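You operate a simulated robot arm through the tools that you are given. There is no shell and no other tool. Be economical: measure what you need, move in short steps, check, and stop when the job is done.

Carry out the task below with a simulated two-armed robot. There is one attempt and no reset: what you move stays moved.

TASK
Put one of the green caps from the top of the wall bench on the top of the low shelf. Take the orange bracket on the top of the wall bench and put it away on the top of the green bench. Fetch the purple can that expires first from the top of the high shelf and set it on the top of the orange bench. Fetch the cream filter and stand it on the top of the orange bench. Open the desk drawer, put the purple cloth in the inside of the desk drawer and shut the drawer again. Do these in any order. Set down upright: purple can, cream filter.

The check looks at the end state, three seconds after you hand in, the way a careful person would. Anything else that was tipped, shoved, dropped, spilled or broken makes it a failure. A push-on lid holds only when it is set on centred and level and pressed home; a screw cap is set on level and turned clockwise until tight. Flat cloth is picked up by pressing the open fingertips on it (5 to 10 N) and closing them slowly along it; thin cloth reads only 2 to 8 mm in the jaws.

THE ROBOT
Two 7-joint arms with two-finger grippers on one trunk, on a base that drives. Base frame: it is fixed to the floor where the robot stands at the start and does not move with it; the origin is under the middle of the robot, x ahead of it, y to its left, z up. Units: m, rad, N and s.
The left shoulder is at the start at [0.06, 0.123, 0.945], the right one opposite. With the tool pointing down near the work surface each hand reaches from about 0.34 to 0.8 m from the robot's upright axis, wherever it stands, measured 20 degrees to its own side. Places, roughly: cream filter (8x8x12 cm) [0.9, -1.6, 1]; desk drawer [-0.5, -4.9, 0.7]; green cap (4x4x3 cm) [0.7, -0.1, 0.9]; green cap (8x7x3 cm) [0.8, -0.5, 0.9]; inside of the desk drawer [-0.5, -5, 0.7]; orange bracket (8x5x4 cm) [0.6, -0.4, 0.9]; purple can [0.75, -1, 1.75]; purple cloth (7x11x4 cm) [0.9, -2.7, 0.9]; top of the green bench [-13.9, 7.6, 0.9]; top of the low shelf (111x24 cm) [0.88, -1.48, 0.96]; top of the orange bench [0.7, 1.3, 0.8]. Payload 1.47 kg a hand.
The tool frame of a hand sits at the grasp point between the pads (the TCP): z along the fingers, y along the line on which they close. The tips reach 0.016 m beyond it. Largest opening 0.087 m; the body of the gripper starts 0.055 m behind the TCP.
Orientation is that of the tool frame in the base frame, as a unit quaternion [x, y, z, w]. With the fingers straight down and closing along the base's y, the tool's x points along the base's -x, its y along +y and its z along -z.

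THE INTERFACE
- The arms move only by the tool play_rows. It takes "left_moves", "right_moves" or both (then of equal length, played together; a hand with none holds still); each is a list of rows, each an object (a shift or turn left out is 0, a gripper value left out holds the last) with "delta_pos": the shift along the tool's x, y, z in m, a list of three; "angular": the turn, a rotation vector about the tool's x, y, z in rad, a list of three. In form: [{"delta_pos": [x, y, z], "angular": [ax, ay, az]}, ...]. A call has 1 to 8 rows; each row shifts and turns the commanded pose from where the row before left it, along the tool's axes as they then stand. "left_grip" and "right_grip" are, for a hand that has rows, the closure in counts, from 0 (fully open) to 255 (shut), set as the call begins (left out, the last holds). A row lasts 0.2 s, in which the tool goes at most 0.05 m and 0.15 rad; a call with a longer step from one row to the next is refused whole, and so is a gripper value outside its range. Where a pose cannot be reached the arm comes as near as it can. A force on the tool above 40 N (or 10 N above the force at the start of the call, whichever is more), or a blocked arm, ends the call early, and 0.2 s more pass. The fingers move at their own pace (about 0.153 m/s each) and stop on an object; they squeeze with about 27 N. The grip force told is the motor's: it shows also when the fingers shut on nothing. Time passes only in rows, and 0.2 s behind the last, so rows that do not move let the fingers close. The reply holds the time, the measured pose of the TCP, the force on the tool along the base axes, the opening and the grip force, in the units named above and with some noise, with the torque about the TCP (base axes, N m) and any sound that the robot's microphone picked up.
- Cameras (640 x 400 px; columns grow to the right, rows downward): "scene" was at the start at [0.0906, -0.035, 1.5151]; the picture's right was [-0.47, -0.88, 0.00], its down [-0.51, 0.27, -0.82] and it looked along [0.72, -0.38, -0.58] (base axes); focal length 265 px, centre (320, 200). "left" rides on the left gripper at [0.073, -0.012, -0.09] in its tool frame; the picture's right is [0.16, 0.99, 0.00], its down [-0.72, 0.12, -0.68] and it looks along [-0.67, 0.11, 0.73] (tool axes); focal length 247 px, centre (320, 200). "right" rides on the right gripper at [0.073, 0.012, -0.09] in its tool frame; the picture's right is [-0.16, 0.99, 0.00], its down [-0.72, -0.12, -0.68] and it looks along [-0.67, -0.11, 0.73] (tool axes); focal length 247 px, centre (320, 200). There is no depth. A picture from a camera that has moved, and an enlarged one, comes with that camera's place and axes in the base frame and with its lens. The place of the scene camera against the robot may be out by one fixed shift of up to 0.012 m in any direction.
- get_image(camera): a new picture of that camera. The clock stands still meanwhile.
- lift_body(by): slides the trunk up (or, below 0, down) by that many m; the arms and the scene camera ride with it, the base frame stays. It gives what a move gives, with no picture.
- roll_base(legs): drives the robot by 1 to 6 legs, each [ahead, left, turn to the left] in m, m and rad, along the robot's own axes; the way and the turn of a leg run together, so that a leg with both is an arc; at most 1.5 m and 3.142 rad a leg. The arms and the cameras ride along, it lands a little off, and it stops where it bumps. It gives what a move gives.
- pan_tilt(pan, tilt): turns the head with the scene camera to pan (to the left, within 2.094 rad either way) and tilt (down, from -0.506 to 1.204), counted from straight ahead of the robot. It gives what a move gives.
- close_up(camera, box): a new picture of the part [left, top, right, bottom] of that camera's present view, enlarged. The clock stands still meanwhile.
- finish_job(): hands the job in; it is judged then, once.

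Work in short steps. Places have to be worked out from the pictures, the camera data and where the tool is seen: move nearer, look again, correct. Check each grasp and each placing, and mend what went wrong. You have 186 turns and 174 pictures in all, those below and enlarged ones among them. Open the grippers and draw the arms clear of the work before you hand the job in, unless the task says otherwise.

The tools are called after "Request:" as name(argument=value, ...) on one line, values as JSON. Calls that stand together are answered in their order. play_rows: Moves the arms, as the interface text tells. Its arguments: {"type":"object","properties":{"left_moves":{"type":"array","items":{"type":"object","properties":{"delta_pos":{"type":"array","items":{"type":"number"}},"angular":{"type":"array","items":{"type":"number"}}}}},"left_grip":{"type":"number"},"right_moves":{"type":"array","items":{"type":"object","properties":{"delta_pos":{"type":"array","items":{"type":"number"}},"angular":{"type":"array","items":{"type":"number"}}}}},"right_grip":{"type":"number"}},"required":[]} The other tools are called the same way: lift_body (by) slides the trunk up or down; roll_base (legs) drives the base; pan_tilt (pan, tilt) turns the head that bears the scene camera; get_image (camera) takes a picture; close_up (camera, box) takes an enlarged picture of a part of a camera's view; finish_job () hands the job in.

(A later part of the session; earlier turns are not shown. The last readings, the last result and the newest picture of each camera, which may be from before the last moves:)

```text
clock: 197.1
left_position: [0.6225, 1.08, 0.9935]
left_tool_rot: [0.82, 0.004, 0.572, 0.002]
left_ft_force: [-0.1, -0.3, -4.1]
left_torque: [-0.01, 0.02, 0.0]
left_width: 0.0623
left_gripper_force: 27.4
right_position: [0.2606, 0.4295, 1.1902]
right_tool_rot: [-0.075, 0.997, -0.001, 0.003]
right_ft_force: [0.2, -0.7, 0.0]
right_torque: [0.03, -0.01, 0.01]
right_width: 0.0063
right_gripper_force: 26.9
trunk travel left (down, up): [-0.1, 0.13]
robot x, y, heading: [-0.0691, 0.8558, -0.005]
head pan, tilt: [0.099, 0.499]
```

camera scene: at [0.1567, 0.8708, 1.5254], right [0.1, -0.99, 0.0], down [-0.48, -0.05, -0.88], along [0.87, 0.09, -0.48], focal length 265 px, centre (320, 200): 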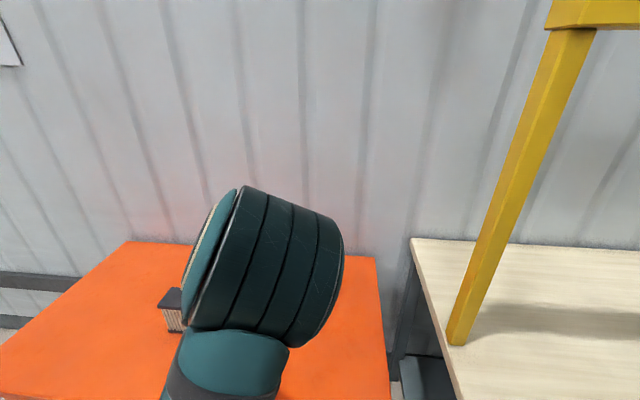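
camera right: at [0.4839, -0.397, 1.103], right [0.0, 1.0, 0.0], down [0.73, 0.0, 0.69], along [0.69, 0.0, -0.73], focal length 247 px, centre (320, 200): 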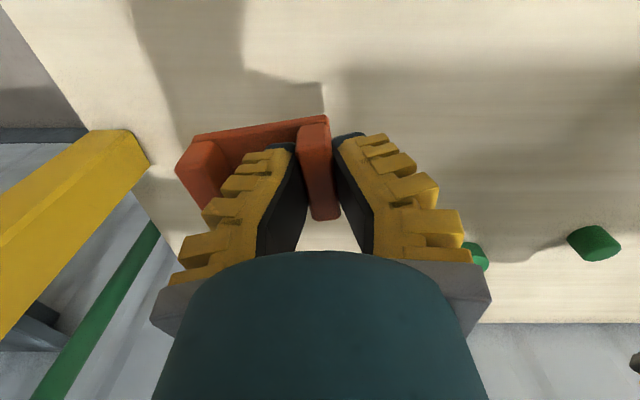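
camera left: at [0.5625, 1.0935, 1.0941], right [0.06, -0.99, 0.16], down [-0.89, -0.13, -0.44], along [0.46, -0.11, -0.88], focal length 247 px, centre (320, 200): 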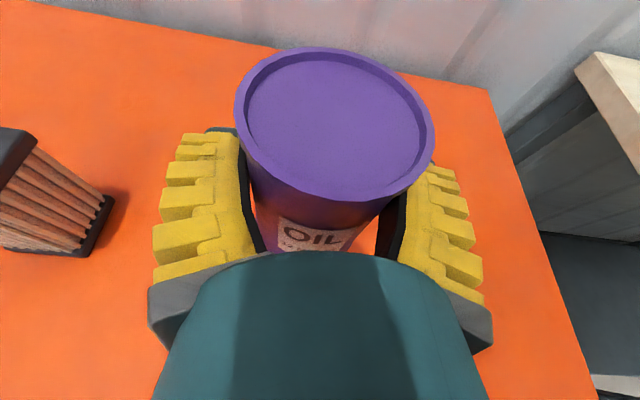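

The command was re-based, good. I lower further from here in this more extended posture.

Request:
play_rows(left_moves=[{"delta_pos": [-0.0376, 0, 0.0137]}, {"delta_pos": [-0.0376, 0, 0.0137]}, {}])

```text
clock: 197.9
left_position: [0.622, 1.0809, 0.9724]
left_tool_rot: [0.821, 0.003, 0.571, 0.003]
left_ft_force: [-0.4, -0.7, -3.2]
left_torque: [-0.01, 0.01, 0.0]
left_width: 0.0622
left_gripper_force: 27.0
left hand out of reach, approached as far as the arm can: row 1, 2
right_position: [0.2592, 0.4296, 1.19]
right_tool_rot: [-0.074, 0.997, -0.001, 0.003]
right_ft_force: [1.2, 0.6, -1.2]
right_torque: [0.03, -0.02, -0.04]
right_width: 0.0061
right_gripper_force: 27.0
trunk travel left (down, up): [-0.1, 0.13]
robot x, y, heading: [-0.0672, 0.8603, -0.001]
head pan, tilt: [0.099, 0.499]
```

Trunk travel can cover most of the rest: I lower the trunk 8.5 cm (can bottom would be at ≈0.826).

Request:
lift_body(by=-0.085)

Request:
roll_base(legs=[[-0.09, 0, 0]])

Request:
play_rows(left_moves=[{"delta_pos": [0.0137, 0, 0.0376]}, {"delta_pos": [0.0137, 0, 0.0376]}, {"delta_pos": [-0.0094, 0, 0.0034]}, {}])

Request:
get_image(camera="left")

```text
clock: 199.1
left_position: [0.6212, 1.0829, 0.8877]
left_tool_rot: [0.821, 0.004, 0.571, 0.002]
left_ft_force: [0.2, 0.3, -3.2]
left_torque: [0.01, 0.03, -0.01]
left_width: 0.0625
left_gripper_force: 27.0
right_position: [0.2599, 0.4316, 1.1049]
right_tool_rot: [-0.076, 0.997, 0.0, 0.003]
right_ft_force: [-0.3, 0.1, 0.1]
right_torque: [0.01, -0.01, -0.04]
right_width: 0.0062
right_gripper_force: 27.0
trunk travel left (down, up): [-0.015, 0.215]
robot x, y, heading: [-0.0697, 0.8558, -0.0]
head pan, tilt: [0.099, 0.499]
```

```text
clock: 200.2
left_position: [0.5327, 1.0818, 0.8888]
left_tool_rot: [0.82, 0.004, 0.572, 0.002]
left_ft_force: [-0.5, -0.4, -2.8]
left_torque: [0.0, 0.04, -0.02]
left_width: 0.0626
left_gripper_force: 26.5
right_position: [0.1709, 0.4299, 1.1063]
right_tool_rot: [-0.075, 0.997, -0.001, 0.003]
right_ft_force: [-0.6, 0.1, -0.1]
right_torque: [0.03, 0.01, 0.0]
right_width: 0.0063
right_gripper_force: 27.3
trunk travel left (down, up): [-0.015, 0.215]
robot x, y, heading: [-0.1545, 0.8546, -0.004]
head pan, tilt: [0.099, 0.499]
```

```text
clock: 201.2
left_position: [0.6148, 1.0818, 0.8783]
left_tool_rot: [0.82, 0.004, 0.572, 0.003]
left_ft_force: [-0.9, -0.3, -2.7]
left_torque: [-0.03, 0.0, 0.0]
left_width: 0.062
left_gripper_force: 27.2
right_position: [0.1728, 0.4298, 1.1049]
right_tool_rot: [-0.074, 0.997, 0.0, 0.003]
right_ft_force: [-0.5, -0.4, -1.1]
right_torque: [0.02, -0.02, -0.02]
right_width: 0.0067
right_gripper_force: 27.1
trunk travel left (down, up): [-0.015, 0.215]
robot x, y, heading: [-0.1534, 0.8563, -0.003]
head pan, tilt: [0.099, 0.499]
```

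```text
92 pictures are left
camera left: at [0.5559, 1.0918, 0.9775], right [0.06, -0.99, 0.16], down [-0.89, -0.12, -0.44], along [0.46, -0.11, -0.88], focal length 247 px, centre (320, 200)
```

left: 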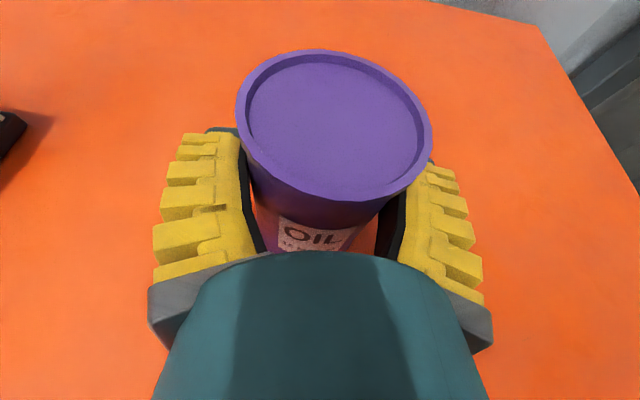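

Reachable now. I feel down in 4 mm steps.

Request:
play_rows(left_moves=[{"delta_pos": [-0.0038, 0, 0.0014]}, {}, {"delta_pos": [-0.0038, 0, 0.0014]}, {}, {"delta_pos": [-0.0038, 0, 0.0014]}, {}])

```text
clock: 202.6
left_position: [0.6144, 1.0806, 0.8657]
left_tool_rot: [0.821, 0.002, 0.571, 0.004]
left_ft_force: [0.0, 0.1, -3.3]
left_torque: [0.0, 0.01, 0.02]
left_width: 0.0624
left_gripper_force: 27.0
right_position: [0.1718, 0.4304, 1.1046]
right_tool_rot: [-0.075, 0.997, -0.001, 0.003]
right_ft_force: [0.5, 0.4, -0.9]
right_torque: [-0.01, 0.0, -0.03]
right_width: 0.0063
right_gripper_force: 26.4
trunk travel left (down, up): [-0.015, 0.215]
robot x, y, heading: [-0.1575, 0.8544, -0.004]
head pan, tilt: [0.099, 0.499]
```

Request:
play_rows(left_moves=[{"delta_pos": [-0.0028, 0, 0.001]}, {}, {"delta_pos": [-0.0028, 0, 0.001]}, {}, {"delta_pos": [-0.0028, 0, 0.001]}, {}])

```text
clock: 204.0
left_position: [0.6142, 1.0815, 0.8594]
left_tool_rot: [0.821, 0.003, 0.571, 0.003]
left_ft_force: [-0.1, -0.8, -1.6]
left_torque: [-0.02, -0.08, 0.0]
left_width: 0.0621
left_gripper_force: 26.6
left hand out of reach, approached as far as the arm can: row 5
right_position: [0.1714, 0.4301, 1.1053]
right_tool_rot: [-0.075, 0.997, 0.0, 0.003]
right_ft_force: [-0.1, -0.6, -0.5]
right_torque: [0.02, -0.04, 0.0]
right_width: 0.0063
right_gripper_force: 27.3
trunk travel left (down, up): [-0.015, 0.215]
robot x, y, heading: [-0.1561, 0.8564, -0.006]
head pan, tilt: [0.099, 0.499]
```

Weight is beginning to lift off the hand; reach limit again. I use the trunk for 4 mm more.

Request:
lift_body(by=-0.004)

Request:
get_image(camera="left")

```text
clock: 204.5
left_position: [0.6128, 1.0803, 0.8598]
left_tool_rot: [0.82, 0.003, 0.572, 0.003]
left_ft_force: [-4.4, 0.3, 12.4]
left_torque: [-0.01, -0.09, -0.09]
left_width: 0.0624
left_gripper_force: 26.8
right_position: [0.17, 0.4289, 1.1021]
right_tool_rot: [-0.075, 0.997, -0.001, 0.004]
right_ft_force: [0.5, 0.2, -0.5]
right_torque: [-0.01, 0.0, 0.0]
right_width: 0.006
right_gripper_force: 27.0
trunk travel left (down, up): [-0.011, 0.219]
robot x, y, heading: [-0.1577, 0.8562, -0.001]
head pan, tilt: [0.099, 0.499]
```

```text
91 pictures are left
camera left: at [0.5544, 1.092, 0.9586], right [0.06, -0.99, 0.16], down [-0.89, -0.12, -0.44], along [0.46, -0.11, -0.88], focal length 247 px, centre (320, 200)
```

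left: 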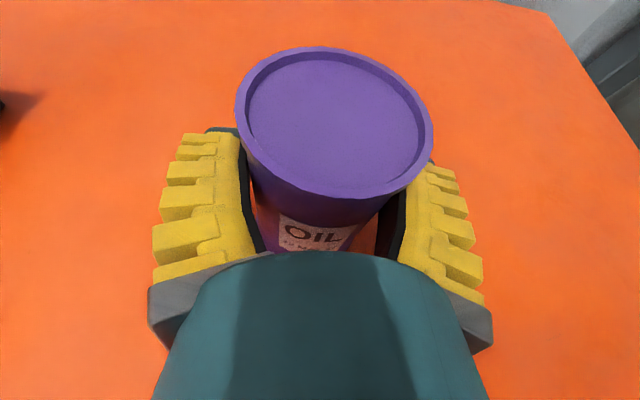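

The can rests on the bench (12 N). I open and back straight out.

Request:
play_rows(left_moves=[{}, {}, {}, {}], left_grip=0)

Request:
get_image(camera="left")

Request:
roll_base(legs=[[-0.25, 0, 0]])

Request:
get_image(camera="left")

```text
clock: 205.5
left_position: [0.6145, 1.0808, 0.8568]
left_tool_rot: [0.821, 0.003, 0.571, 0.003]
left_ft_force: [-0.4, -1.4, -0.3]
left_torque: [0.03, 0.0, -0.07]
left_width: 0.0871
left_gripper_force: 0.1
right_position: [0.171, 0.4301, 1.101]
right_tool_rot: [-0.075, 0.997, 0.0, 0.004]
right_ft_force: [-0.2, 0.4, -0.3]
right_torque: [0.0, 0.04, 0.04]
right_width: 0.0061
right_gripper_force: 26.5
trunk travel left (down, up): [-0.011, 0.219]
robot x, y, heading: [-0.156, 0.8517, 0.001]
head pan, tilt: [0.099, 0.499]
```

```text
90 pictures are left
camera left: at [0.5554, 1.092, 0.956], right [0.06, -0.99, 0.16], down [-0.89, -0.12, -0.44], along [0.45, -0.11, -0.88], focal length 247 px, centre (320, 200)
```

left: 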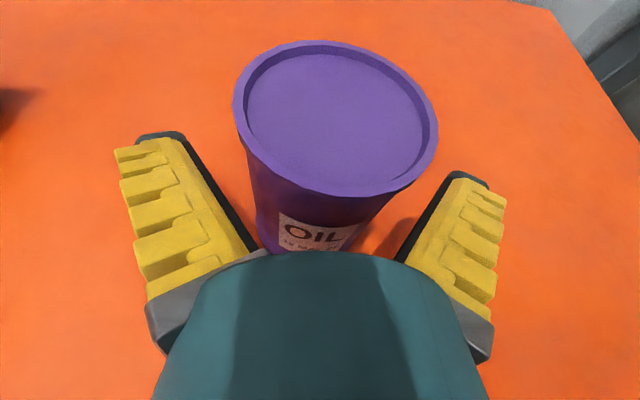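

```text
clock: 207.3
left_position: [0.3649, 1.0836, 0.8571]
left_tool_rot: [0.821, 0.004, 0.571, 0.002]
left_ft_force: [-0.4, -0.2, 0.9]
left_torque: [0.02, 0.01, 0.03]
left_width: 0.0869
left_gripper_force: 0.2
right_position: [-0.0753, 0.4317, 1.1014]
right_tool_rot: [-0.077, 0.997, 0.0, 0.003]
right_ft_force: [-0.6, 0.3, 0.2]
right_torque: [-0.02, 0.01, 0.0]
right_width: 0.0065
right_gripper_force: 26.9
trunk travel left (down, up): [-0.011, 0.219]
robot x, y, heading: [-0.4027, 0.8573, 0.005]
head pan, tilt: [0.099, 0.499]
```

```text
89 pictures are left
camera left: at [0.3066, 1.0944, 0.9566], right [0.06, -0.99, 0.16], down [-0.89, -0.12, -0.44], along [0.45, -0.11, -0.88], focal length 247 px, centre (320, 200)
```

left: 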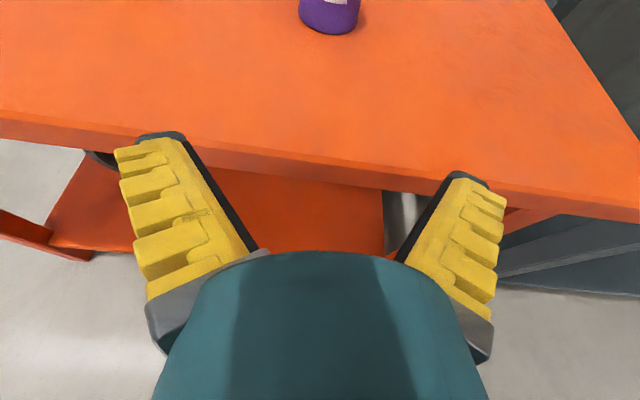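

Can and filter stand on the orange bench. I back away, raise the trunk, then roll the left wrist back and pitch it down to the normal pose.

Request:
roll_base(legs=[[-0.25, 0, 0]])

Request:
lift_body(by=0.089)

Request:
play_rows(left_moves=[{"angular": [0, 0, 0.15], "delta_pos": [0.03, 0, 0]}, {"angular": [0, 0, 0.15], "delta_pos": [0.03, 0, 0]}, {"angular": [0, 0, 0.15]}, {"angular": [0, 0, 0.15]}, {"angular": [0, 0, 0.15]}, {"angular": [0, 0, 0.15]}, {"angular": [0, 0, 0.15]}, {"angular": [0, 0, 0.15]}])

Request:
play_rows(left_moves=[{"angular": [0, 0, 0.15]}, {"angular": [0, 0, 0.15]}, {"angular": [0, 0, 0.15]}, {"angular": [0, 0, 0.15]}, {"angular": [0, 0, 0.15]}, {"angular": [0, 0, 0.15]}, {"angular": [0, 0, 0.15]}, {"angular": [0, 0, 0.15]}])

Request:
play_rows(left_moves=[{"angular": [0, 0, 0.15]}, {"angular": [0, 0, 0.15]}, {"angular": [0, 0, 0.15]}, {"angular": [0, 0, 0.15]}, {"angular": [0, 0, 0.14]}])

Request:
get_image(camera="scene")

```text
clock: 209.2
left_position: [0.117, 1.0829, 0.856]
left_tool_rot: [0.821, 0.004, 0.571, 0.003]
left_ft_force: [0.1, 0.3, 0.1]
left_torque: [0.0, 0.0, 0.0]
left_width: 0.087
left_gripper_force: 0.1
right_position: [-0.3249, 0.43, 1.1014]
right_tool_rot: [-0.076, 0.997, -0.001, 0.004]
right_ft_force: [0.9, 0.5, -0.4]
right_torque: [0.01, -0.01, -0.06]
right_width: 0.0064
right_gripper_force: 27.0
trunk travel left (down, up): [-0.011, 0.219]
robot x, y, heading: [-0.6511, 0.8595, -0.0]
head pan, tilt: [0.099, 0.499]
```

```text
clock: 210.4
left_position: [0.1163, 1.0828, 0.9452]
left_tool_rot: [0.821, 0.003, 0.571, 0.003]
left_ft_force: [0.1, -0.2, 0.0]
left_torque: [0.01, -0.01, -0.02]
left_width: 0.0868
left_gripper_force: 0.0
right_position: [-0.3231, 0.4299, 1.1894]
right_tool_rot: [-0.076, 0.997, -0.001, 0.004]
right_ft_force: [-1.0, -0.8, -0.3]
right_torque: [-0.01, 0.02, 0.03]
right_width: 0.0062
right_gripper_force: 26.4
trunk travel left (down, up): [-0.1, 0.13]
robot x, y, heading: [-0.6535, 0.8545, -0.003]
head pan, tilt: [0.099, 0.499]
```

```text
clock: 212.2
left_position: [0.1376, 1.0779, 1.0011]
left_tool_rot: [0.679, -0.461, 0.472, -0.321]
left_ft_force: [-0.9, 0.3, -0.1]
left_torque: [0.0, 0.01, 0.0]
left_width: 0.087
left_gripper_force: 0.0
right_position: [-0.3241, 0.4309, 1.1902]
right_tool_rot: [-0.076, 0.997, 0.0, 0.004]
right_ft_force: [-1.1, 0.9, -0.3]
right_torque: [0.03, -0.04, 0.0]
right_width: 0.0065
right_gripper_force: 26.9
trunk travel left (down, up): [-0.1, 0.13]
robot x, y, heading: [-0.6496, 0.8533, -0.0]
head pan, tilt: [0.099, 0.499]
```

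```text
clock: 214.0
left_position: [0.1375, 1.0792, 1.0011]
left_tool_rot: [-0.301, 0.764, -0.209, 0.531]
left_ft_force: [0.8, 0.9, -0.1]
left_torque: [-0.03, 0.01, 0.02]
left_width: 0.0869
left_gripper_force: 0.0
right_position: [-0.3252, 0.43, 1.1901]
right_tool_rot: [-0.076, 0.997, -0.001, 0.004]
right_ft_force: [-0.2, 0.8, -0.5]
right_torque: [-0.01, -0.01, 0.0]
right_width: 0.0063
right_gripper_force: 27.2
trunk travel left (down, up): [-0.1, 0.13]
robot x, y, heading: [-0.6508, 0.8594, 0.0]
head pan, tilt: [0.099, 0.499]
```

```text
clock: 215.2
left_position: [0.1383, 1.0796, 1.0007]
left_tool_rot: [-0.004, 0.821, -0.003, 0.571]
left_ft_force: [0.0, 0.2, 0.7]
left_torque: [-0.02, 0.0, 0.04]
left_width: 0.0869
left_gripper_force: 0.0
right_position: [-0.3246, 0.4309, 1.1911]
right_tool_rot: [-0.075, 0.997, -0.001, 0.003]
right_ft_force: [0.5, -0.3, -0.3]
right_torque: [0.04, -0.01, 0.01]
right_width: 0.0061
right_gripper_force: 27.2
trunk travel left (down, up): [-0.1, 0.13]
robot x, y, heading: [-0.6525, 0.8571, 0.002]
head pan, tilt: [0.099, 0.499]
```

```text
88 pictures are left
camera scene: at [-0.5494, 0.8706, 1.5255], right [0.1, -1.0, 0.0], down [-0.48, -0.05, -0.88], along [0.87, 0.09, -0.48], focal length 265 px, centre (320, 200)
```

scene: 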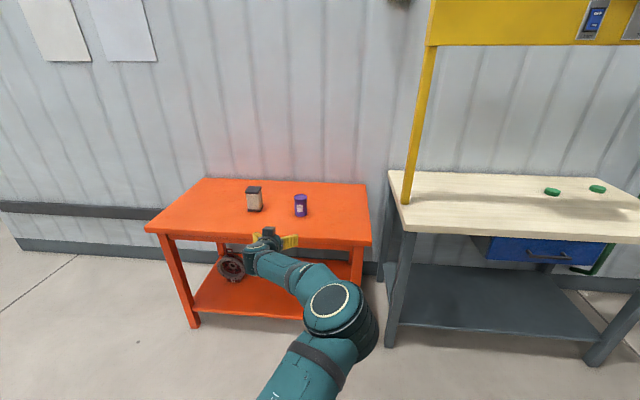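

Both stand upright. I pitch the hand down to vertical and tuck it in.

Request:
play_rows(left_moves=[{"angular": [0, 0.15, 0]}, {"angular": [0, 0.15, 0]}, {"angular": [0, 0.15, 0]}, {"angular": [0, 0.15, 0]}, {"angular": [0, 0.15, 0]}, {"angular": [0, 0.15, 0]}, {"angular": [0, 0.15, 0]}, {"angular": [0, 0.165, 0]}])

Request:
play_rows(left_moves=[{"delta_pos": [0.035, -0.02, -0.025]}, {"delta_pos": [0.035, -0.02, -0.025]}, {"delta_pos": [0.035, -0.02, -0.025]}, {"delta_pos": [0.035, -0.02, -0.025]}, {"delta_pos": [0.035, -0.02, -0.025]}, {"delta_pos": [0.035, -0.02, -0.025]}, {"delta_pos": [0.035, -0.02, -0.025]}, {"delta_pos": [0.035, -0.02, -0.025]}])

```text
refused: row 8 steps farther than a row can; nothing moved
```

```text
clock: 216.9
left_position: [-0.0777, 0.9981, 0.9192]
left_tool_rot: [-0.096, 0.839, 0.062, 0.532]
left_ft_force: [0.3, 0.9, -0.2]
left_torque: [-0.03, 0.0, 0.0]
left_width: 0.087
left_gripper_force: 0.1
left hand out of reach, approached as far as the arm can: row 2, 3, 4, 5, 6, 7, 8
right_position: [-0.3241, 0.4302, 1.1898]
right_tool_rot: [-0.075, 0.997, -0.001, 0.002]
right_ft_force: [0.2, -0.5, -0.8]
right_torque: [0.04, 0.0, 0.01]
right_width: 0.0063
right_gripper_force: 27.1
trunk travel left (down, up): [-0.1, 0.13]
robot x, y, heading: [-0.654, 0.8598, 0.001]
head pan, tilt: [0.099, 0.499]
stopped in row 8 (left hand): the arm was blocked; the commanded pose is now the measured one
```

The over-long last row made the first call refused, so the tuck ran unpitched. I now pitch down by 1.13 rad and correct yaw.

Request:
play_rows(left_moves=[{"angular": [0, 0.14, 0], "delta_pos": [-0.02, 0, 0]}, {"angular": [0, 0.14, 0], "delta_pos": [-0.02, 0, 0]}, {"angular": [0, 0.14, 0], "delta_pos": [-0.02, 0, 0]}, {"angular": [0, 0.14, 0]}, {"angular": [0, 0.14, 0]}, {"angular": [0, 0.14, 0]}, {"angular": [0, 0.14, 0]}, {"angular": [0, 0.14, 0]}])

Request:
play_rows(left_moves=[{"angular": [0, 0, 0.11]}, {"angular": [0, 0, 0.11], "delta_pos": [0.02, 0, -0.04]}, {"delta_pos": [0.02, 0, -0.04]}, {"delta_pos": [0.02, 0, -0.04]}, {"delta_pos": [0.02, 0, -0.04]}])

```text
clock: 218.7
left_position: [-0.0455, 1.0049, 0.9686]
left_tool_rot: [-0.115, 0.993, 0.001, 0.004]
left_ft_force: [0.5, 0.4, -0.1]
left_torque: [0.01, -0.03, 0.0]
left_width: 0.087
left_gripper_force: 0.0
right_position: [-0.3251, 0.4302, 1.1916]
right_tool_rot: [-0.075, 0.997, -0.001, 0.003]
right_ft_force: [0.8, -0.4, -0.4]
right_torque: [-0.04, 0.03, -0.02]
right_width: 0.0064
right_gripper_force: 27.1
trunk travel left (down, up): [-0.1, 0.13]
robot x, y, heading: [-0.6562, 0.8533, -0.003]
head pan, tilt: [0.099, 0.499]
```

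```text
clock: 219.9
left_position: [-0.1269, 1.0018, 1.1289]
left_tool_rot: [-0.004, 1.0, 0.002, 0.005]
left_ft_force: [0.0, -0.5, 0.3]
left_torque: [0.0, 0.0, 0.01]
left_width: 0.087
left_gripper_force: 0.1
right_position: [-0.326, 0.4313, 1.1911]
right_tool_rot: [-0.075, 0.997, -0.001, 0.004]
right_ft_force: [-0.2, -0.5, -0.5]
right_torque: [0.0, -0.04, 0.01]
right_width: 0.0061
right_gripper_force: 27.5
trunk travel left (down, up): [-0.1, 0.13]
robot x, y, heading: [-0.6517, 0.8536, 0.001]
head pan, tilt: [0.099, 0.499]
```

The left hand is back in its normal pose. Next the drawer: I drive along the free aisle to about y=-3.5 and turn right to face the desk.

Request:
roll_base(legs=[[0, -1.5, 0], [0, -1.5, 0], [0, -1.3, 0], [0, 0, -1.571]])

Request:
pan_tilt(pan=0.0, tilt=0.35)

Request:
get_image(camera="scene")

```text
clock: 261.3
left_position: [-0.5544, -3.9836, 1.1293]
left_tool_rot: [0.704, 0.71, -0.002, 0.005]
left_ft_force: [-1.1, 0.8, 0.9]
left_torque: [0.01, 0.02, 0.0]
left_width: 0.0869
left_gripper_force: 0.0
right_position: [-1.1232, -3.784, 1.1898]
right_tool_rot: [0.653, 0.758, -0.003, 0.001]
right_ft_force: [-0.1, 0.1, -0.8]
right_torque: [0.04, 0.0, 0.0]
right_width: 0.0064
right_gripper_force: 27.7
trunk travel left (down, up): [-0.1, 0.13]
robot x, y, heading: [-0.696, -3.4595, -1.574]
head pan, tilt: [0.099, 0.499]
```

```text
clock: 262.0
left_position: [-0.5536, -3.9824, 1.1276]
left_tool_rot: [0.704, 0.71, -0.003, 0.006]
left_ft_force: [1.1, 0.6, 0.3]
left_torque: [0.0, 0.03, -0.01]
left_width: 0.087
left_gripper_force: 0.1
right_position: [-1.1231, -3.7848, 1.1915]
right_tool_rot: [0.653, 0.758, -0.002, 0.002]
right_ft_force: [-1.0, -0.1, -1.2]
right_torque: [-0.02, 0.0, 0.01]
right_width: 0.0061
right_gripper_force: 26.9
trunk travel left (down, up): [-0.1, 0.13]
robot x, y, heading: [-0.6955, -3.4557, -1.571]
head pan, tilt: [0.0, 0.351]
```

```text
87 pictures are left
camera scene: at [-0.6943, -3.5544, 1.5391], right [-1.0, 0.0, 0.0], down [0.0, 0.34, -0.94], along [0.0, -0.94, -0.34], focal length 265 px, centre (320, 200)
```

scene: 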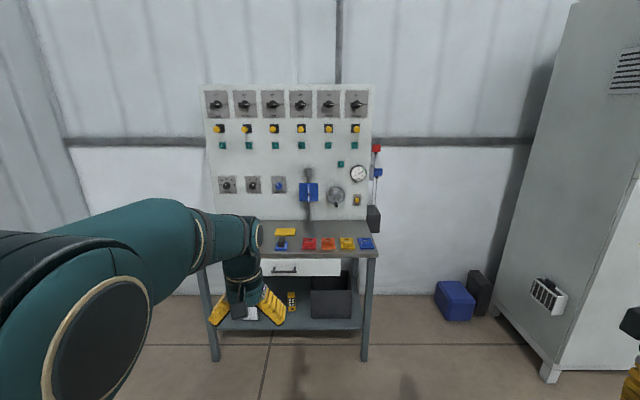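

I see the desk with a white drawer front and dark handle. I zoom.

Request:
close_up(camera="scene", box=[190, 210, 390, 335])

```text
3.20 times, centred on (290, 272) of scene
camera zoom: at [-0.6943, -3.5544, 1.5391], right [-1.0, 0.0, 0.0], down [0.0, 0.34, -0.94], along [0.0, -0.94, -0.34], focal length 849 px, centre (416, -32)
```

zoom: 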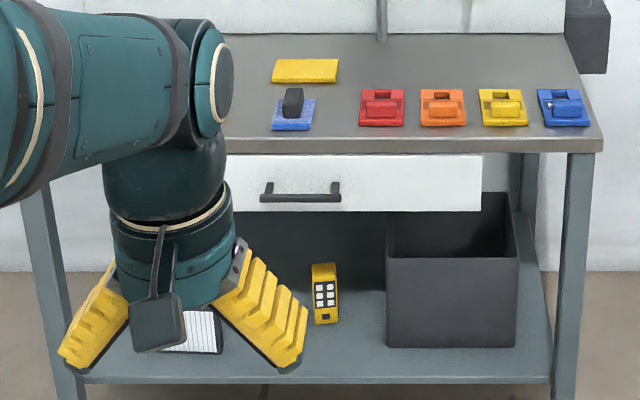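

The handle bar is at about [-0.51,-4.73,0.73], ~13 cm long, horizontal. I turn the left hand 90° and pitch it ~43° forward so the fingers close across the bar.

Request:
play_rows(left_moves=[{"angular": [0, 0, -0.15]}, {"angular": [0, 0, -0.15]}, {"angular": [0, 0, -0.15]}, {"angular": [0, 0, -0.15]}, {"angular": [0, 0, -0.15]}, {"angular": [0, 0, -0.15]}, {"angular": [0, 0, -0.15]}, {"angular": [0, 0, -0.15]}])

Request:
play_rows(left_moves=[{"angular": [0, 0, -0.15]}, {"angular": [0, 0, -0.15]}, {"angular": [0, 0, -0.07]}, {"angular": [0.15, 0, 0]}, {"angular": [0.15, 0, 0]}, {"angular": [0.15, 0, 0]}, {"angular": [0.15, 0, 0]}, {"angular": [0.15, 0, 0]}])

Request:
get_image(camera="scene")

```text
clock: 263.8
left_position: [-0.5542, -3.9851, 1.1287]
left_tool_rot: [0.179, 0.984, -0.005, 0.002]
left_ft_force: [-1.1, -0.6, 0.5]
left_torque: [0.0, 0.03, 0.01]
left_width: 0.0872
left_gripper_force: 0.1
right_position: [-1.1231, -3.7848, 1.1894]
right_tool_rot: [0.653, 0.757, -0.002, 0.002]
right_ft_force: [-0.1, 0.3, 0.0]
right_torque: [-0.02, -0.03, -0.04]
right_width: 0.0061
right_gripper_force: 26.9
trunk travel left (down, up): [-0.1, 0.13]
robot x, y, heading: [-0.698, -3.4587, -1.578]
head pan, tilt: [0.0, 0.351]
```

```text
clock: 265.6
left_position: [-0.5554, -3.9838, 1.1298]
left_tool_rot: [-0.003, 0.929, -0.371, 0.003]
left_ft_force: [0.0, -0.6, -0.3]
left_torque: [0.02, -0.02, 0.0]
left_width: 0.0872
left_gripper_force: 0.0
right_position: [-1.1233, -3.785, 1.19]
right_tool_rot: [0.652, 0.758, -0.003, 0.002]
right_ft_force: [-0.2, 0.2, -0.5]
right_torque: [-0.02, -0.06, 0.03]
right_width: 0.0064
right_gripper_force: 27.5
trunk travel left (down, up): [-0.1, 0.13]
robot x, y, heading: [-0.697, -3.4529, -1.57]
head pan, tilt: [0.0, 0.351]
```

```text
85 pictures are left
camera scene: at [-0.6958, -3.5539, 1.5392], right [-1.0, 0.0, 0.0], down [0.0, 0.34, -0.94], along [0.0, -0.94, -0.34], focal length 265 px, centre (320, 200)
```

scene: 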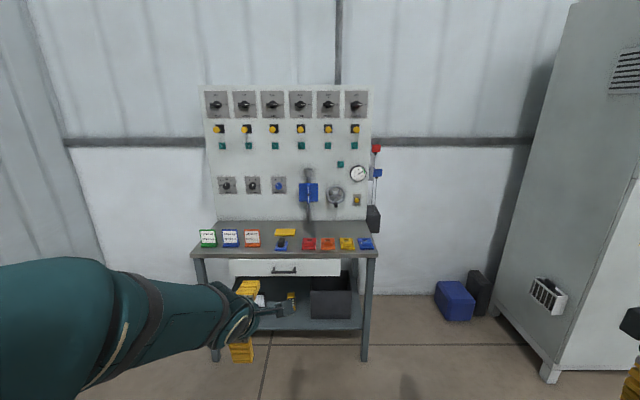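

The fingers now close in the vertical plane, pointing 45° down-forward. I lower the hand and drive closer.

Request:
play_rows(left_moves=[{"delta_pos": [0, 0.031, 0.0326]}, {"delta_pos": [0, 0.031, 0.0326]}, {"delta_pos": [0, 0.031, 0.0326]}, {"delta_pos": [0, 0.031, 0.0326]}, {"delta_pos": [0, 0.031, 0.0326]}, {"delta_pos": [0, 0.031, 0.0326]}, {"delta_pos": [0, 0.031, 0.0326]}, {"delta_pos": [0, 0.031, 0.0326]}])

Request:
roll_base(legs=[[0.5, 0.04, 0]])

Request:
pan_tilt(pan=0.0, tilt=0.7)

Request:
get_image(camera="scene")

Request:
get_image(camera="left")

```text
clock: 267.4
left_position: [-0.5506, -3.9828, 0.769]
left_tool_rot: [-0.004, 0.928, -0.371, 0.002]
left_ft_force: [0.0, -0.2, -0.2]
left_torque: [0.0, 0.06, 0.01]
left_width: 0.0867
left_gripper_force: 0.1
right_position: [-1.1215, -3.7847, 1.1901]
right_tool_rot: [0.653, 0.757, -0.003, 0.002]
right_ft_force: [-0.3, 0.4, 0.7]
right_torque: [-0.04, -0.04, 0.0]
right_width: 0.0061
right_gripper_force: 26.6
trunk travel left (down, up): [-0.1, 0.13]
robot x, y, heading: [-0.6965, -3.4591, -1.572]
head pan, tilt: [0.0, 0.351]
```

```text
clock: 270.3
left_position: [-0.5124, -4.4843, 0.7694]
left_tool_rot: [-0.002, 0.929, -0.37, 0.003]
left_ft_force: [0.3, 0.0, 0.3]
left_torque: [-0.02, 0.01, -0.02]
left_width: 0.0869
left_gripper_force: 0.0
right_position: [-1.084, -4.2865, 1.1907]
right_tool_rot: [0.653, 0.757, -0.003, 0.001]
right_ft_force: [-0.1, -0.8, -0.8]
right_torque: [0.01, -0.01, -0.02]
right_width: 0.0061
right_gripper_force: 26.9
trunk travel left (down, up): [-0.1, 0.13]
robot x, y, heading: [-0.6561, -3.9611, -1.575]
head pan, tilt: [0.0, 0.351]
```

```text
clock: 271.2
left_position: [-0.5118, -4.4831, 0.7694]
left_tool_rot: [-0.002, 0.929, -0.37, 0.003]
left_ft_force: [0.1, 0.4, 0.1]
left_torque: [0.0, -0.02, -0.01]
left_width: 0.0869
left_gripper_force: 0.1
right_position: [-1.0838, -4.2871, 1.1908]
right_tool_rot: [0.653, 0.757, -0.002, 0.001]
right_ft_force: [-0.3, 0.2, 0.0]
right_torque: [0.01, -0.04, -0.01]
right_width: 0.0061
right_gripper_force: 26.7
trunk travel left (down, up): [-0.1, 0.13]
robot x, y, heading: [-0.6563, -3.9575, -1.565]
head pan, tilt: [0.0, 0.7]
```

```text
84 pictures are left
camera scene: at [-0.6549, -4.0479, 1.5078], right [-1.0, 0.0, 0.0], down [0.0, 0.64, -0.77], along [0.0, -0.77, -0.64], focal length 265 px, centre (320, 200)
```

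scene: 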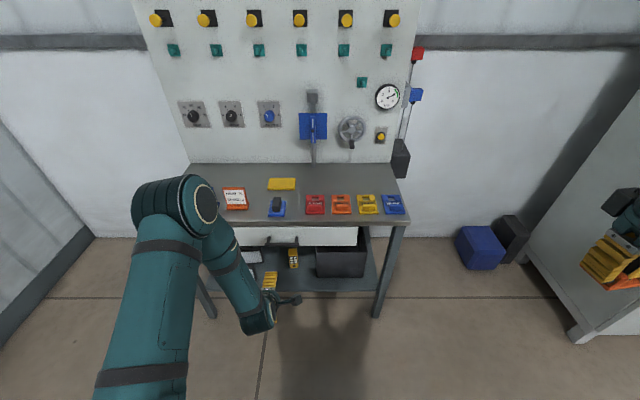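

```text
83 pictures are left
camera left: at [-0.5849, -4.4321, 0.8427], right [-0.16, 0.71, -0.68], down [0.72, 0.56, 0.42], along [0.68, -0.42, -0.6], focal length 247 px, centre (320, 200)
```

left: 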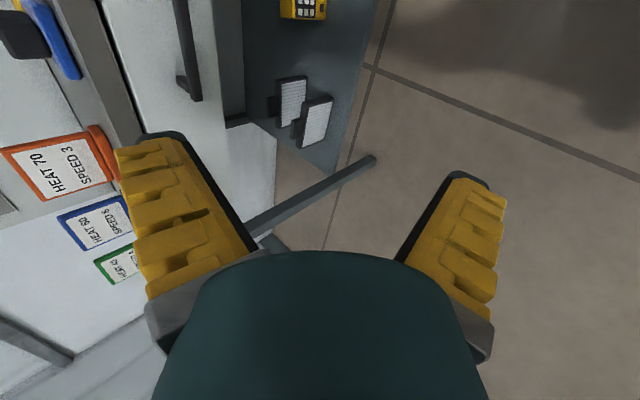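

The gap behind the bar is small, so a flatter approach is better. I pitch the hand up another 0.56 rad (about 14° below horizontal).

Request:
play_rows(left_moves=[{"angular": [0.14, 0, 0]}, {"angular": [0.14, 0, 0]}, {"angular": [0.14, 0, 0]}, {"angular": [0.14, 0, 0]}])

Request:
get_image(camera="left")

Request:
get_image(camera="scene")

```text
clock: 272.2
left_position: [-0.5121, -4.4823, 0.7708]
left_tool_rot: [-0.002, 0.79, -0.613, 0.003]
left_ft_force: [0.3, -0.6, 1.2]
left_torque: [0.02, -0.01, -0.02]
left_width: 0.0873
left_gripper_force: 0.1
right_position: [-1.0836, -4.2861, 1.1897]
right_tool_rot: [0.653, 0.758, -0.002, 0.001]
right_ft_force: [0.1, 0.2, -0.4]
right_torque: [-0.02, -0.01, 0.02]
right_width: 0.006
right_gripper_force: 27.0
trunk travel left (down, up): [-0.1, 0.13]
robot x, y, heading: [-0.6572, -3.9611, -1.569]
head pan, tilt: [0.0, 0.7]
```

```text
82 pictures are left
camera left: at [-0.5851, -4.4019, 0.8036], right [-0.16, 0.24, -0.96], down [0.72, 0.69, 0.06], along [0.68, -0.68, -0.28], focal length 247 px, centre (320, 200)
```

left: 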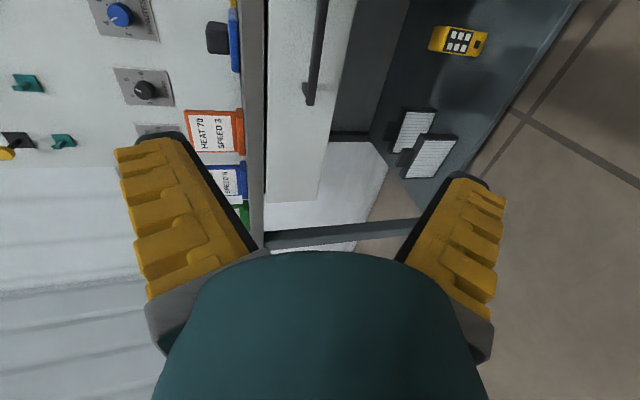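

```text
81 pictures are left
camera scene: at [-0.6547, -4.048, 1.5078], right [-1.0, 0.0, 0.0], down [0.0, 0.64, -0.76], along [0.0, -0.76, -0.64], focal length 265 px, centre (320, 200)
```

scene: 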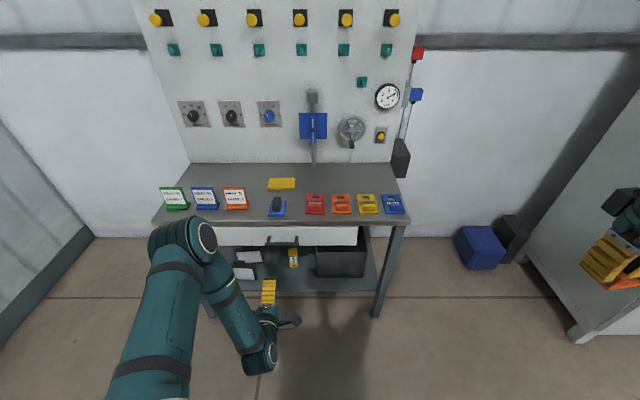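

The bar is on the hand's axis, at about [-0.51,-4.724,0.716]. I advance 12 cm along the fingers and look again.

Request:
play_rows(left_moves=[{"delta_pos": [0, 0, 0.04]}, {"delta_pos": [0, 0, 0.04]}, {"delta_pos": [0, 0, 0.04]}, {}], left_grip=40)

Request:
get_image(camera="left")

```text
clock: 273.2
left_position: [-0.5116, -4.6015, 0.7396]
left_tool_rot: [-0.002, 0.79, -0.613, 0.004]
left_ft_force: [0.6, -0.6, -0.2]
left_torque: [0.01, 0.02, 0.01]
left_width: 0.0762
left_gripper_force: 2.1
right_position: [-1.0828, -4.2858, 1.1898]
right_tool_rot: [0.653, 0.757, -0.002, 0.002]
right_ft_force: [-0.2, 0.1, -0.9]
right_torque: [0.02, -0.02, -0.02]
right_width: 0.0062
right_gripper_force: 27.2
trunk travel left (down, up): [-0.1, 0.13]
robot x, y, heading: [-0.6554, -3.9597, -1.573]
head pan, tilt: [0.0, 0.7]
```

```text
80 pictures are left
camera left: at [-0.5836, -4.5192, 0.773], right [-0.16, 0.24, -0.96], down [0.72, 0.69, 0.06], along [0.68, -0.68, -0.28], focal length 247 px, centre (320, 200)
```

left: 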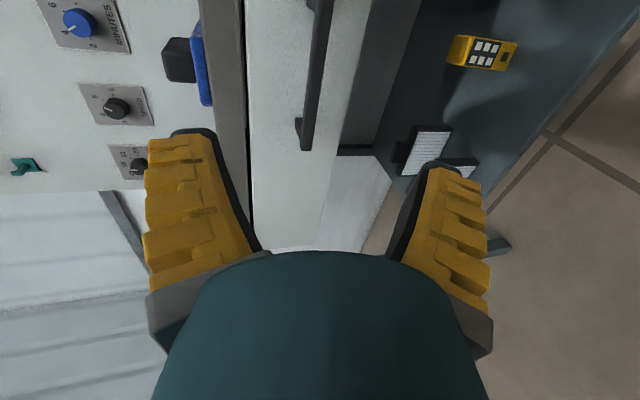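

Still well aligned. I advance 11 cm so the bar lies between the finger ends, then view before closing.

Request:
play_rows(left_moves=[{"delta_pos": [0, 0, 0.04]}, {"delta_pos": [0, 0, 0.035]}, {"delta_pos": [0, 0, 0.02]}, {"delta_pos": [0, 0, 0.015]}, {}])

Request:
get_image(camera="left")

```text
clock: 274.4
left_position: [-0.5116, -4.7073, 0.7117]
left_tool_rot: [-0.002, 0.791, -0.612, 0.003]
left_ft_force: [0.2, 0.3, 0.4]
left_torque: [-0.02, -0.04, 0.0]
left_width: 0.0762
left_gripper_force: 1.8
right_position: [-1.0835, -4.2847, 1.1904]
right_tool_rot: [0.653, 0.757, -0.003, 0.001]
right_ft_force: [0.0, -0.6, 0.1]
right_torque: [0.01, -0.01, -0.01]
right_width: 0.0064
right_gripper_force: 27.1
trunk travel left (down, up): [-0.1, 0.13]
robot x, y, heading: [-0.6624, -3.9616, -1.568]
head pan, tilt: [0.0, 0.7]
```

```text
79 pictures are left
camera left: at [-0.5835, -4.6248, 0.7453], right [-0.16, 0.24, -0.96], down [0.72, 0.69, 0.06], along [0.68, -0.68, -0.28], focal length 247 px, centre (320, 200)
```

left: 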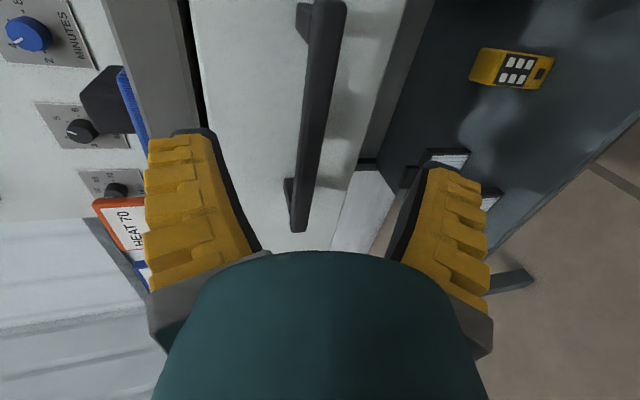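

The bar is still ~2.5 cm beyond the TCP. I advance 1.8 cm more, and close.

Request:
play_rows(left_moves=[{"delta_pos": [0, 0, 0.01]}, {"delta_pos": [0, 0, 0.008]}, {}])

Request:
play_rows(left_moves=[{}, {}, {}, {}], left_grip=255)

Request:
get_image(camera="left")

```text
clock: 275.2
left_position: [-0.5092, -4.723, 0.7072]
left_tool_rot: [-0.001, 0.79, -0.613, 0.003]
left_ft_force: [0.9, -0.3, 0.6]
left_torque: [0.0, 0.01, -0.01]
left_width: 0.0764
left_gripper_force: 1.9
right_position: [-1.083, -4.2859, 1.1892]
right_tool_rot: [0.652, 0.758, -0.002, 0.001]
right_ft_force: [0.1, 0.5, -0.7]
right_torque: [-0.03, -0.07, 0.0]
right_width: 0.0063
right_gripper_force: 27.6
trunk travel left (down, up): [-0.1, 0.13]
robot x, y, heading: [-0.6568, -3.9597, -1.568]
head pan, tilt: [0.0, 0.7]
```

```text
clock: 276.2
left_position: [-0.5102, -4.7228, 0.7118]
left_tool_rot: [-0.001, 0.787, -0.617, 0.005]
left_ft_force: [-0.9, 2.3, 27.4]
left_torque: [-0.31, 0.04, 0.23]
left_width: 0.006
left_gripper_force: 30.2
right_position: [-1.0836, -4.2838, 1.1911]
right_tool_rot: [0.653, 0.758, -0.003, 0.003]
right_ft_force: [0.0, -0.3, -0.4]
right_torque: [0.06, 0.01, 0.02]
right_width: 0.0061
right_gripper_force: 26.2
trunk travel left (down, up): [-0.1, 0.13]
robot x, y, heading: [-0.6598, -3.9618, -1.575]
head pan, tilt: [0.0, 0.7]
```

```text
78 pictures are left
camera left: at [-0.5827, -4.6412, 0.7446], right [-0.16, 0.24, -0.96], down [0.72, 0.69, 0.05], along [0.68, -0.68, -0.28], focal length 247 px, centre (320, 200)
```

left: 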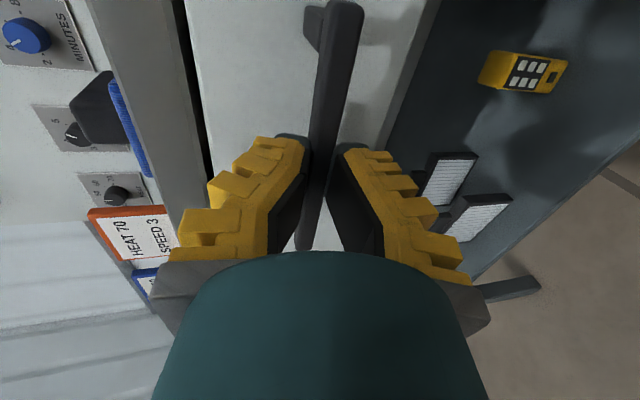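

The bar is gripped. I relax the vertical mismatch by 4 mm and pull the drawer by backing 0.2 m.

Request:
play_rows(left_moves=[{"delta_pos": [0, -0.004, 0]}, {}])

Request:
roll_base(legs=[[-0.2, 0, 0]])

Request:
get_image(camera="left")

Request:
get_image(camera="scene")

```text
clock: 276.8
left_position: [-0.5098, -4.7233, 0.7116]
left_tool_rot: [-0.003, 0.79, -0.613, 0.004]
left_ft_force: [1.3, 6.0, 17.7]
left_torque: [-0.2, -0.05, 0.23]
left_width: 0.0063
left_gripper_force: 30.3
right_position: [-1.0826, -4.2836, 1.191]
right_tool_rot: [0.652, 0.758, -0.003, 0.002]
right_ft_force: [-0.3, 0.3, -0.3]
right_torque: [0.02, -0.01, 0.01]
right_width: 0.0061
right_gripper_force: 27.8
trunk travel left (down, up): [-0.1, 0.13]
robot x, y, heading: [-0.6588, -3.9586, -1.574]
head pan, tilt: [0.0, 0.7]
```

```text
clock: 278.4
left_position: [-0.5105, -4.523, 0.7133]
left_tool_rot: [-0.002, 0.789, -0.615, 0.003]
left_ft_force: [4.9, -1.1, 17.2]
left_torque: [-0.09, -0.03, 0.14]
left_width: 0.0062
left_gripper_force: 30.1
right_position: [-1.0832, -4.0837, 1.1898]
right_tool_rot: [0.653, 0.757, -0.004, 0.002]
right_ft_force: [0.0, 1.0, -0.4]
right_torque: [0.04, 0.01, -0.02]
right_width: 0.0064
right_gripper_force: 27.0
trunk travel left (down, up): [-0.1, 0.13]
robot x, y, heading: [-0.6551, -3.7592, -1.575]
head pan, tilt: [0.0, 0.7]
```

```text
77 pictures are left
camera left: at [-0.5827, -4.4413, 0.7464], right [-0.16, 0.24, -0.96], down [0.72, 0.69, 0.06], along [0.68, -0.68, -0.28], focal length 247 px, centre (320, 200)
```

left: 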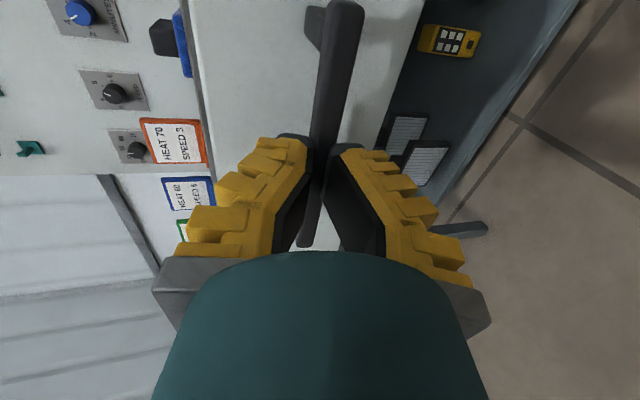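

```text
76 pictures are left
camera scene: at [-0.6545, -3.8442, 1.508], right [-1.0, 0.0, 0.0], down [0.0, 0.64, -0.77], along [0.0, -0.77, -0.64], focal length 265 px, centre (320, 200)
```

scene: 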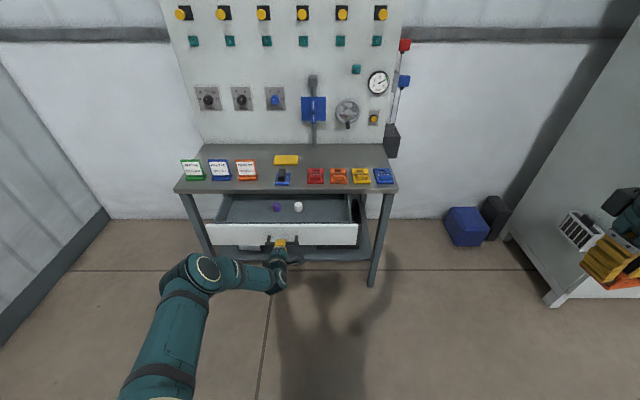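

The drawer slid open 20 cm and shows some small items inside. I release and back off, then restore the hand's pose.

Request:
play_rows(left_moves=[{}, {}, {}], left_grip=60)

Request:
roll_base(legs=[[-0.5, 0, 0]])

Request:
get_image(camera="scene")

Request:
play_rows(left_moves=[{"angular": [-0.145, 0, 0], "delta_pos": [0, -0.04, 0]}, {"angular": [-0.145, 0, 0], "delta_pos": [0, -0.04, 0]}, {"angular": [-0.145, 0, 0], "delta_pos": [0, -0.04, 0]}, {"angular": [-0.145, 0, 0], "delta_pos": [0, -0.04, 0]}, {"angular": [-0.145, 0, 0], "delta_pos": [0, -0.03, -0.03]}, {"angular": [-0.145, 0, 0], "delta_pos": [0, 0, -0.04]}, {"angular": [-0.145, 0, 0], "delta_pos": [0, 0, -0.04]}, {"angular": [-0.145, 0, 0], "delta_pos": [0, 0, -0.04]}], left_grip=0)

Request:
play_rows(left_moves=[{"angular": [-0.15, 0, 0], "delta_pos": [0, 0, -0.04]}, {"angular": [0, 0, 0.15]}, {"angular": [0, 0, 0.15]}, {"angular": [0, 0, 0.15]}, {"angular": [0, 0, 0.15]}, {"angular": [0, 0, 0.15]}, {"angular": [0, 0, 0.15]}, {"angular": [0, 0, 0.15]}])

Request:
play_rows(left_moves=[{"angular": [0, 0, 0.15]}, {"angular": [0, 0, 0.15]}, {"angular": [0, 0, 0.15]}, {"angular": [0, 0, 0.07]}])

```text
clock: 279.2
left_position: [-0.5101, -4.5246, 0.7118]
left_tool_rot: [-0.001, 0.79, -0.614, 0.003]
left_ft_force: [0.0, 0.3, -0.6]
left_torque: [0.03, 0.02, 0.0]
left_width: 0.0705
left_gripper_force: 2.5
right_position: [-1.0838, -4.0833, 1.1888]
right_tool_rot: [0.653, 0.757, -0.003, 0.002]
right_ft_force: [-0.4, -0.2, 0.1]
right_torque: [0.02, 0.0, 0.01]
right_width: 0.006
right_gripper_force: 26.7
trunk travel left (down, up): [-0.1, 0.13]
robot x, y, heading: [-0.6563, -3.7585, -1.573]
head pan, tilt: [0.0, 0.7]
```

```text
clock: 282.1
left_position: [-0.5058, -4.0177, 0.713]
left_tool_rot: [-0.004, 0.79, -0.613, 0.006]
left_ft_force: [0.9, -0.3, 0.3]
left_torque: [0.02, -0.01, 0.0]
left_width: 0.0706
left_gripper_force: 2.6
right_position: [-1.082, -3.5797, 1.1908]
right_tool_rot: [0.651, 0.759, -0.003, 0.002]
right_ft_force: [0.3, -0.5, 0.4]
right_torque: [-0.04, 0.0, -0.04]
right_width: 0.006
right_gripper_force: 27.1
trunk travel left (down, up): [-0.1, 0.13]
robot x, y, heading: [-0.6589, -3.2494, -1.573]
head pan, tilt: [0.0, 0.7]
```

```text
75 pictures are left
camera scene: at [-0.6542, -3.3395, 1.5078], right [-1.0, 0.0, 0.0], down [0.0, 0.64, -0.77], along [0.0, -0.77, -0.64], focal length 265 px, centre (320, 200)
```

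scene: 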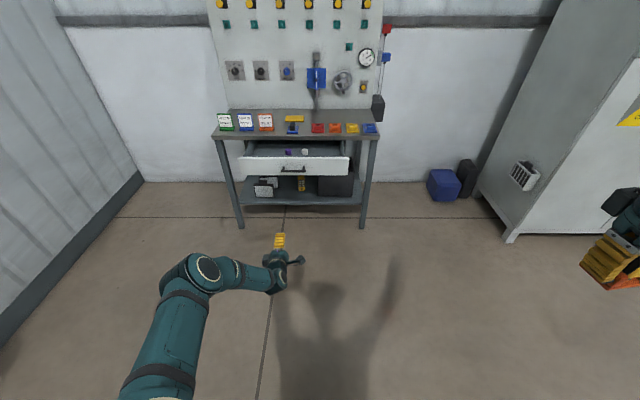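

```text
clock: 283.9
left_position: [-0.5052, -4.0373, 1.0016]
left_tool_rot: [-0.007, 0.997, -0.08, 0.003]
left_ft_force: [-0.3, 0.0, -0.4]
left_torque: [0.01, -0.05, 0.0]
left_width: 0.0868
left_gripper_force: 0.0
right_position: [-1.0818, -3.5808, 1.1899]
right_tool_rot: [0.651, 0.759, -0.003, 0.001]
right_ft_force: [0.2, 0.1, -0.9]
right_torque: [0.01, -0.04, -0.01]
right_width: 0.0061
right_gripper_force: 27.3
trunk travel left (down, up): [-0.1, 0.13]
robot x, y, heading: [-0.6621, -3.253, -1.571]
head pan, tilt: [0.0, 0.7]
```

```text
clock: 285.7
left_position: [-0.5121, -4.0003, 1.0425]
left_tool_rot: [0.497, 0.868, -0.004, 0.005]
left_ft_force: [0.2, 0.8, -1.0]
left_torque: [-0.02, 0.04, 0.03]
left_width: 0.087
left_gripper_force: 0.1
left hand out of reach, approached as far as the arm can: row 1
right_position: [-1.0806, -3.58, 1.1897]
right_tool_rot: [0.65, 0.76, -0.002, 0.001]
right_ft_force: [0.4, 0.0, 0.2]
right_torque: [-0.02, 0.0, -0.03]
right_width: 0.0062
right_gripper_force: 26.7
trunk travel left (down, up): [-0.1, 0.13]
robot x, y, heading: [-0.66, -3.2507, -1.564]
head pan, tilt: [0.0, 0.7]
```

```text
clock: 286.7
left_position: [-0.5113, -3.9991, 1.0434]
left_tool_rot: [0.703, 0.712, -0.002, 0.004]
left_ft_force: [-0.4, -0.4, -0.5]
left_torque: [0.02, 0.01, 0.03]
left_width: 0.0868
left_gripper_force: 0.0
right_position: [-1.0822, -3.5802, 1.1904]
right_tool_rot: [0.651, 0.759, -0.003, 0.001]
right_ft_force: [-0.1, -0.2, -0.1]
right_torque: [0.03, 0.01, -0.01]
right_width: 0.0062
right_gripper_force: 27.2
trunk travel left (down, up): [-0.1, 0.13]
robot x, y, heading: [-0.6568, -3.247, -1.565]
head pan, tilt: [0.0, 0.7]
```

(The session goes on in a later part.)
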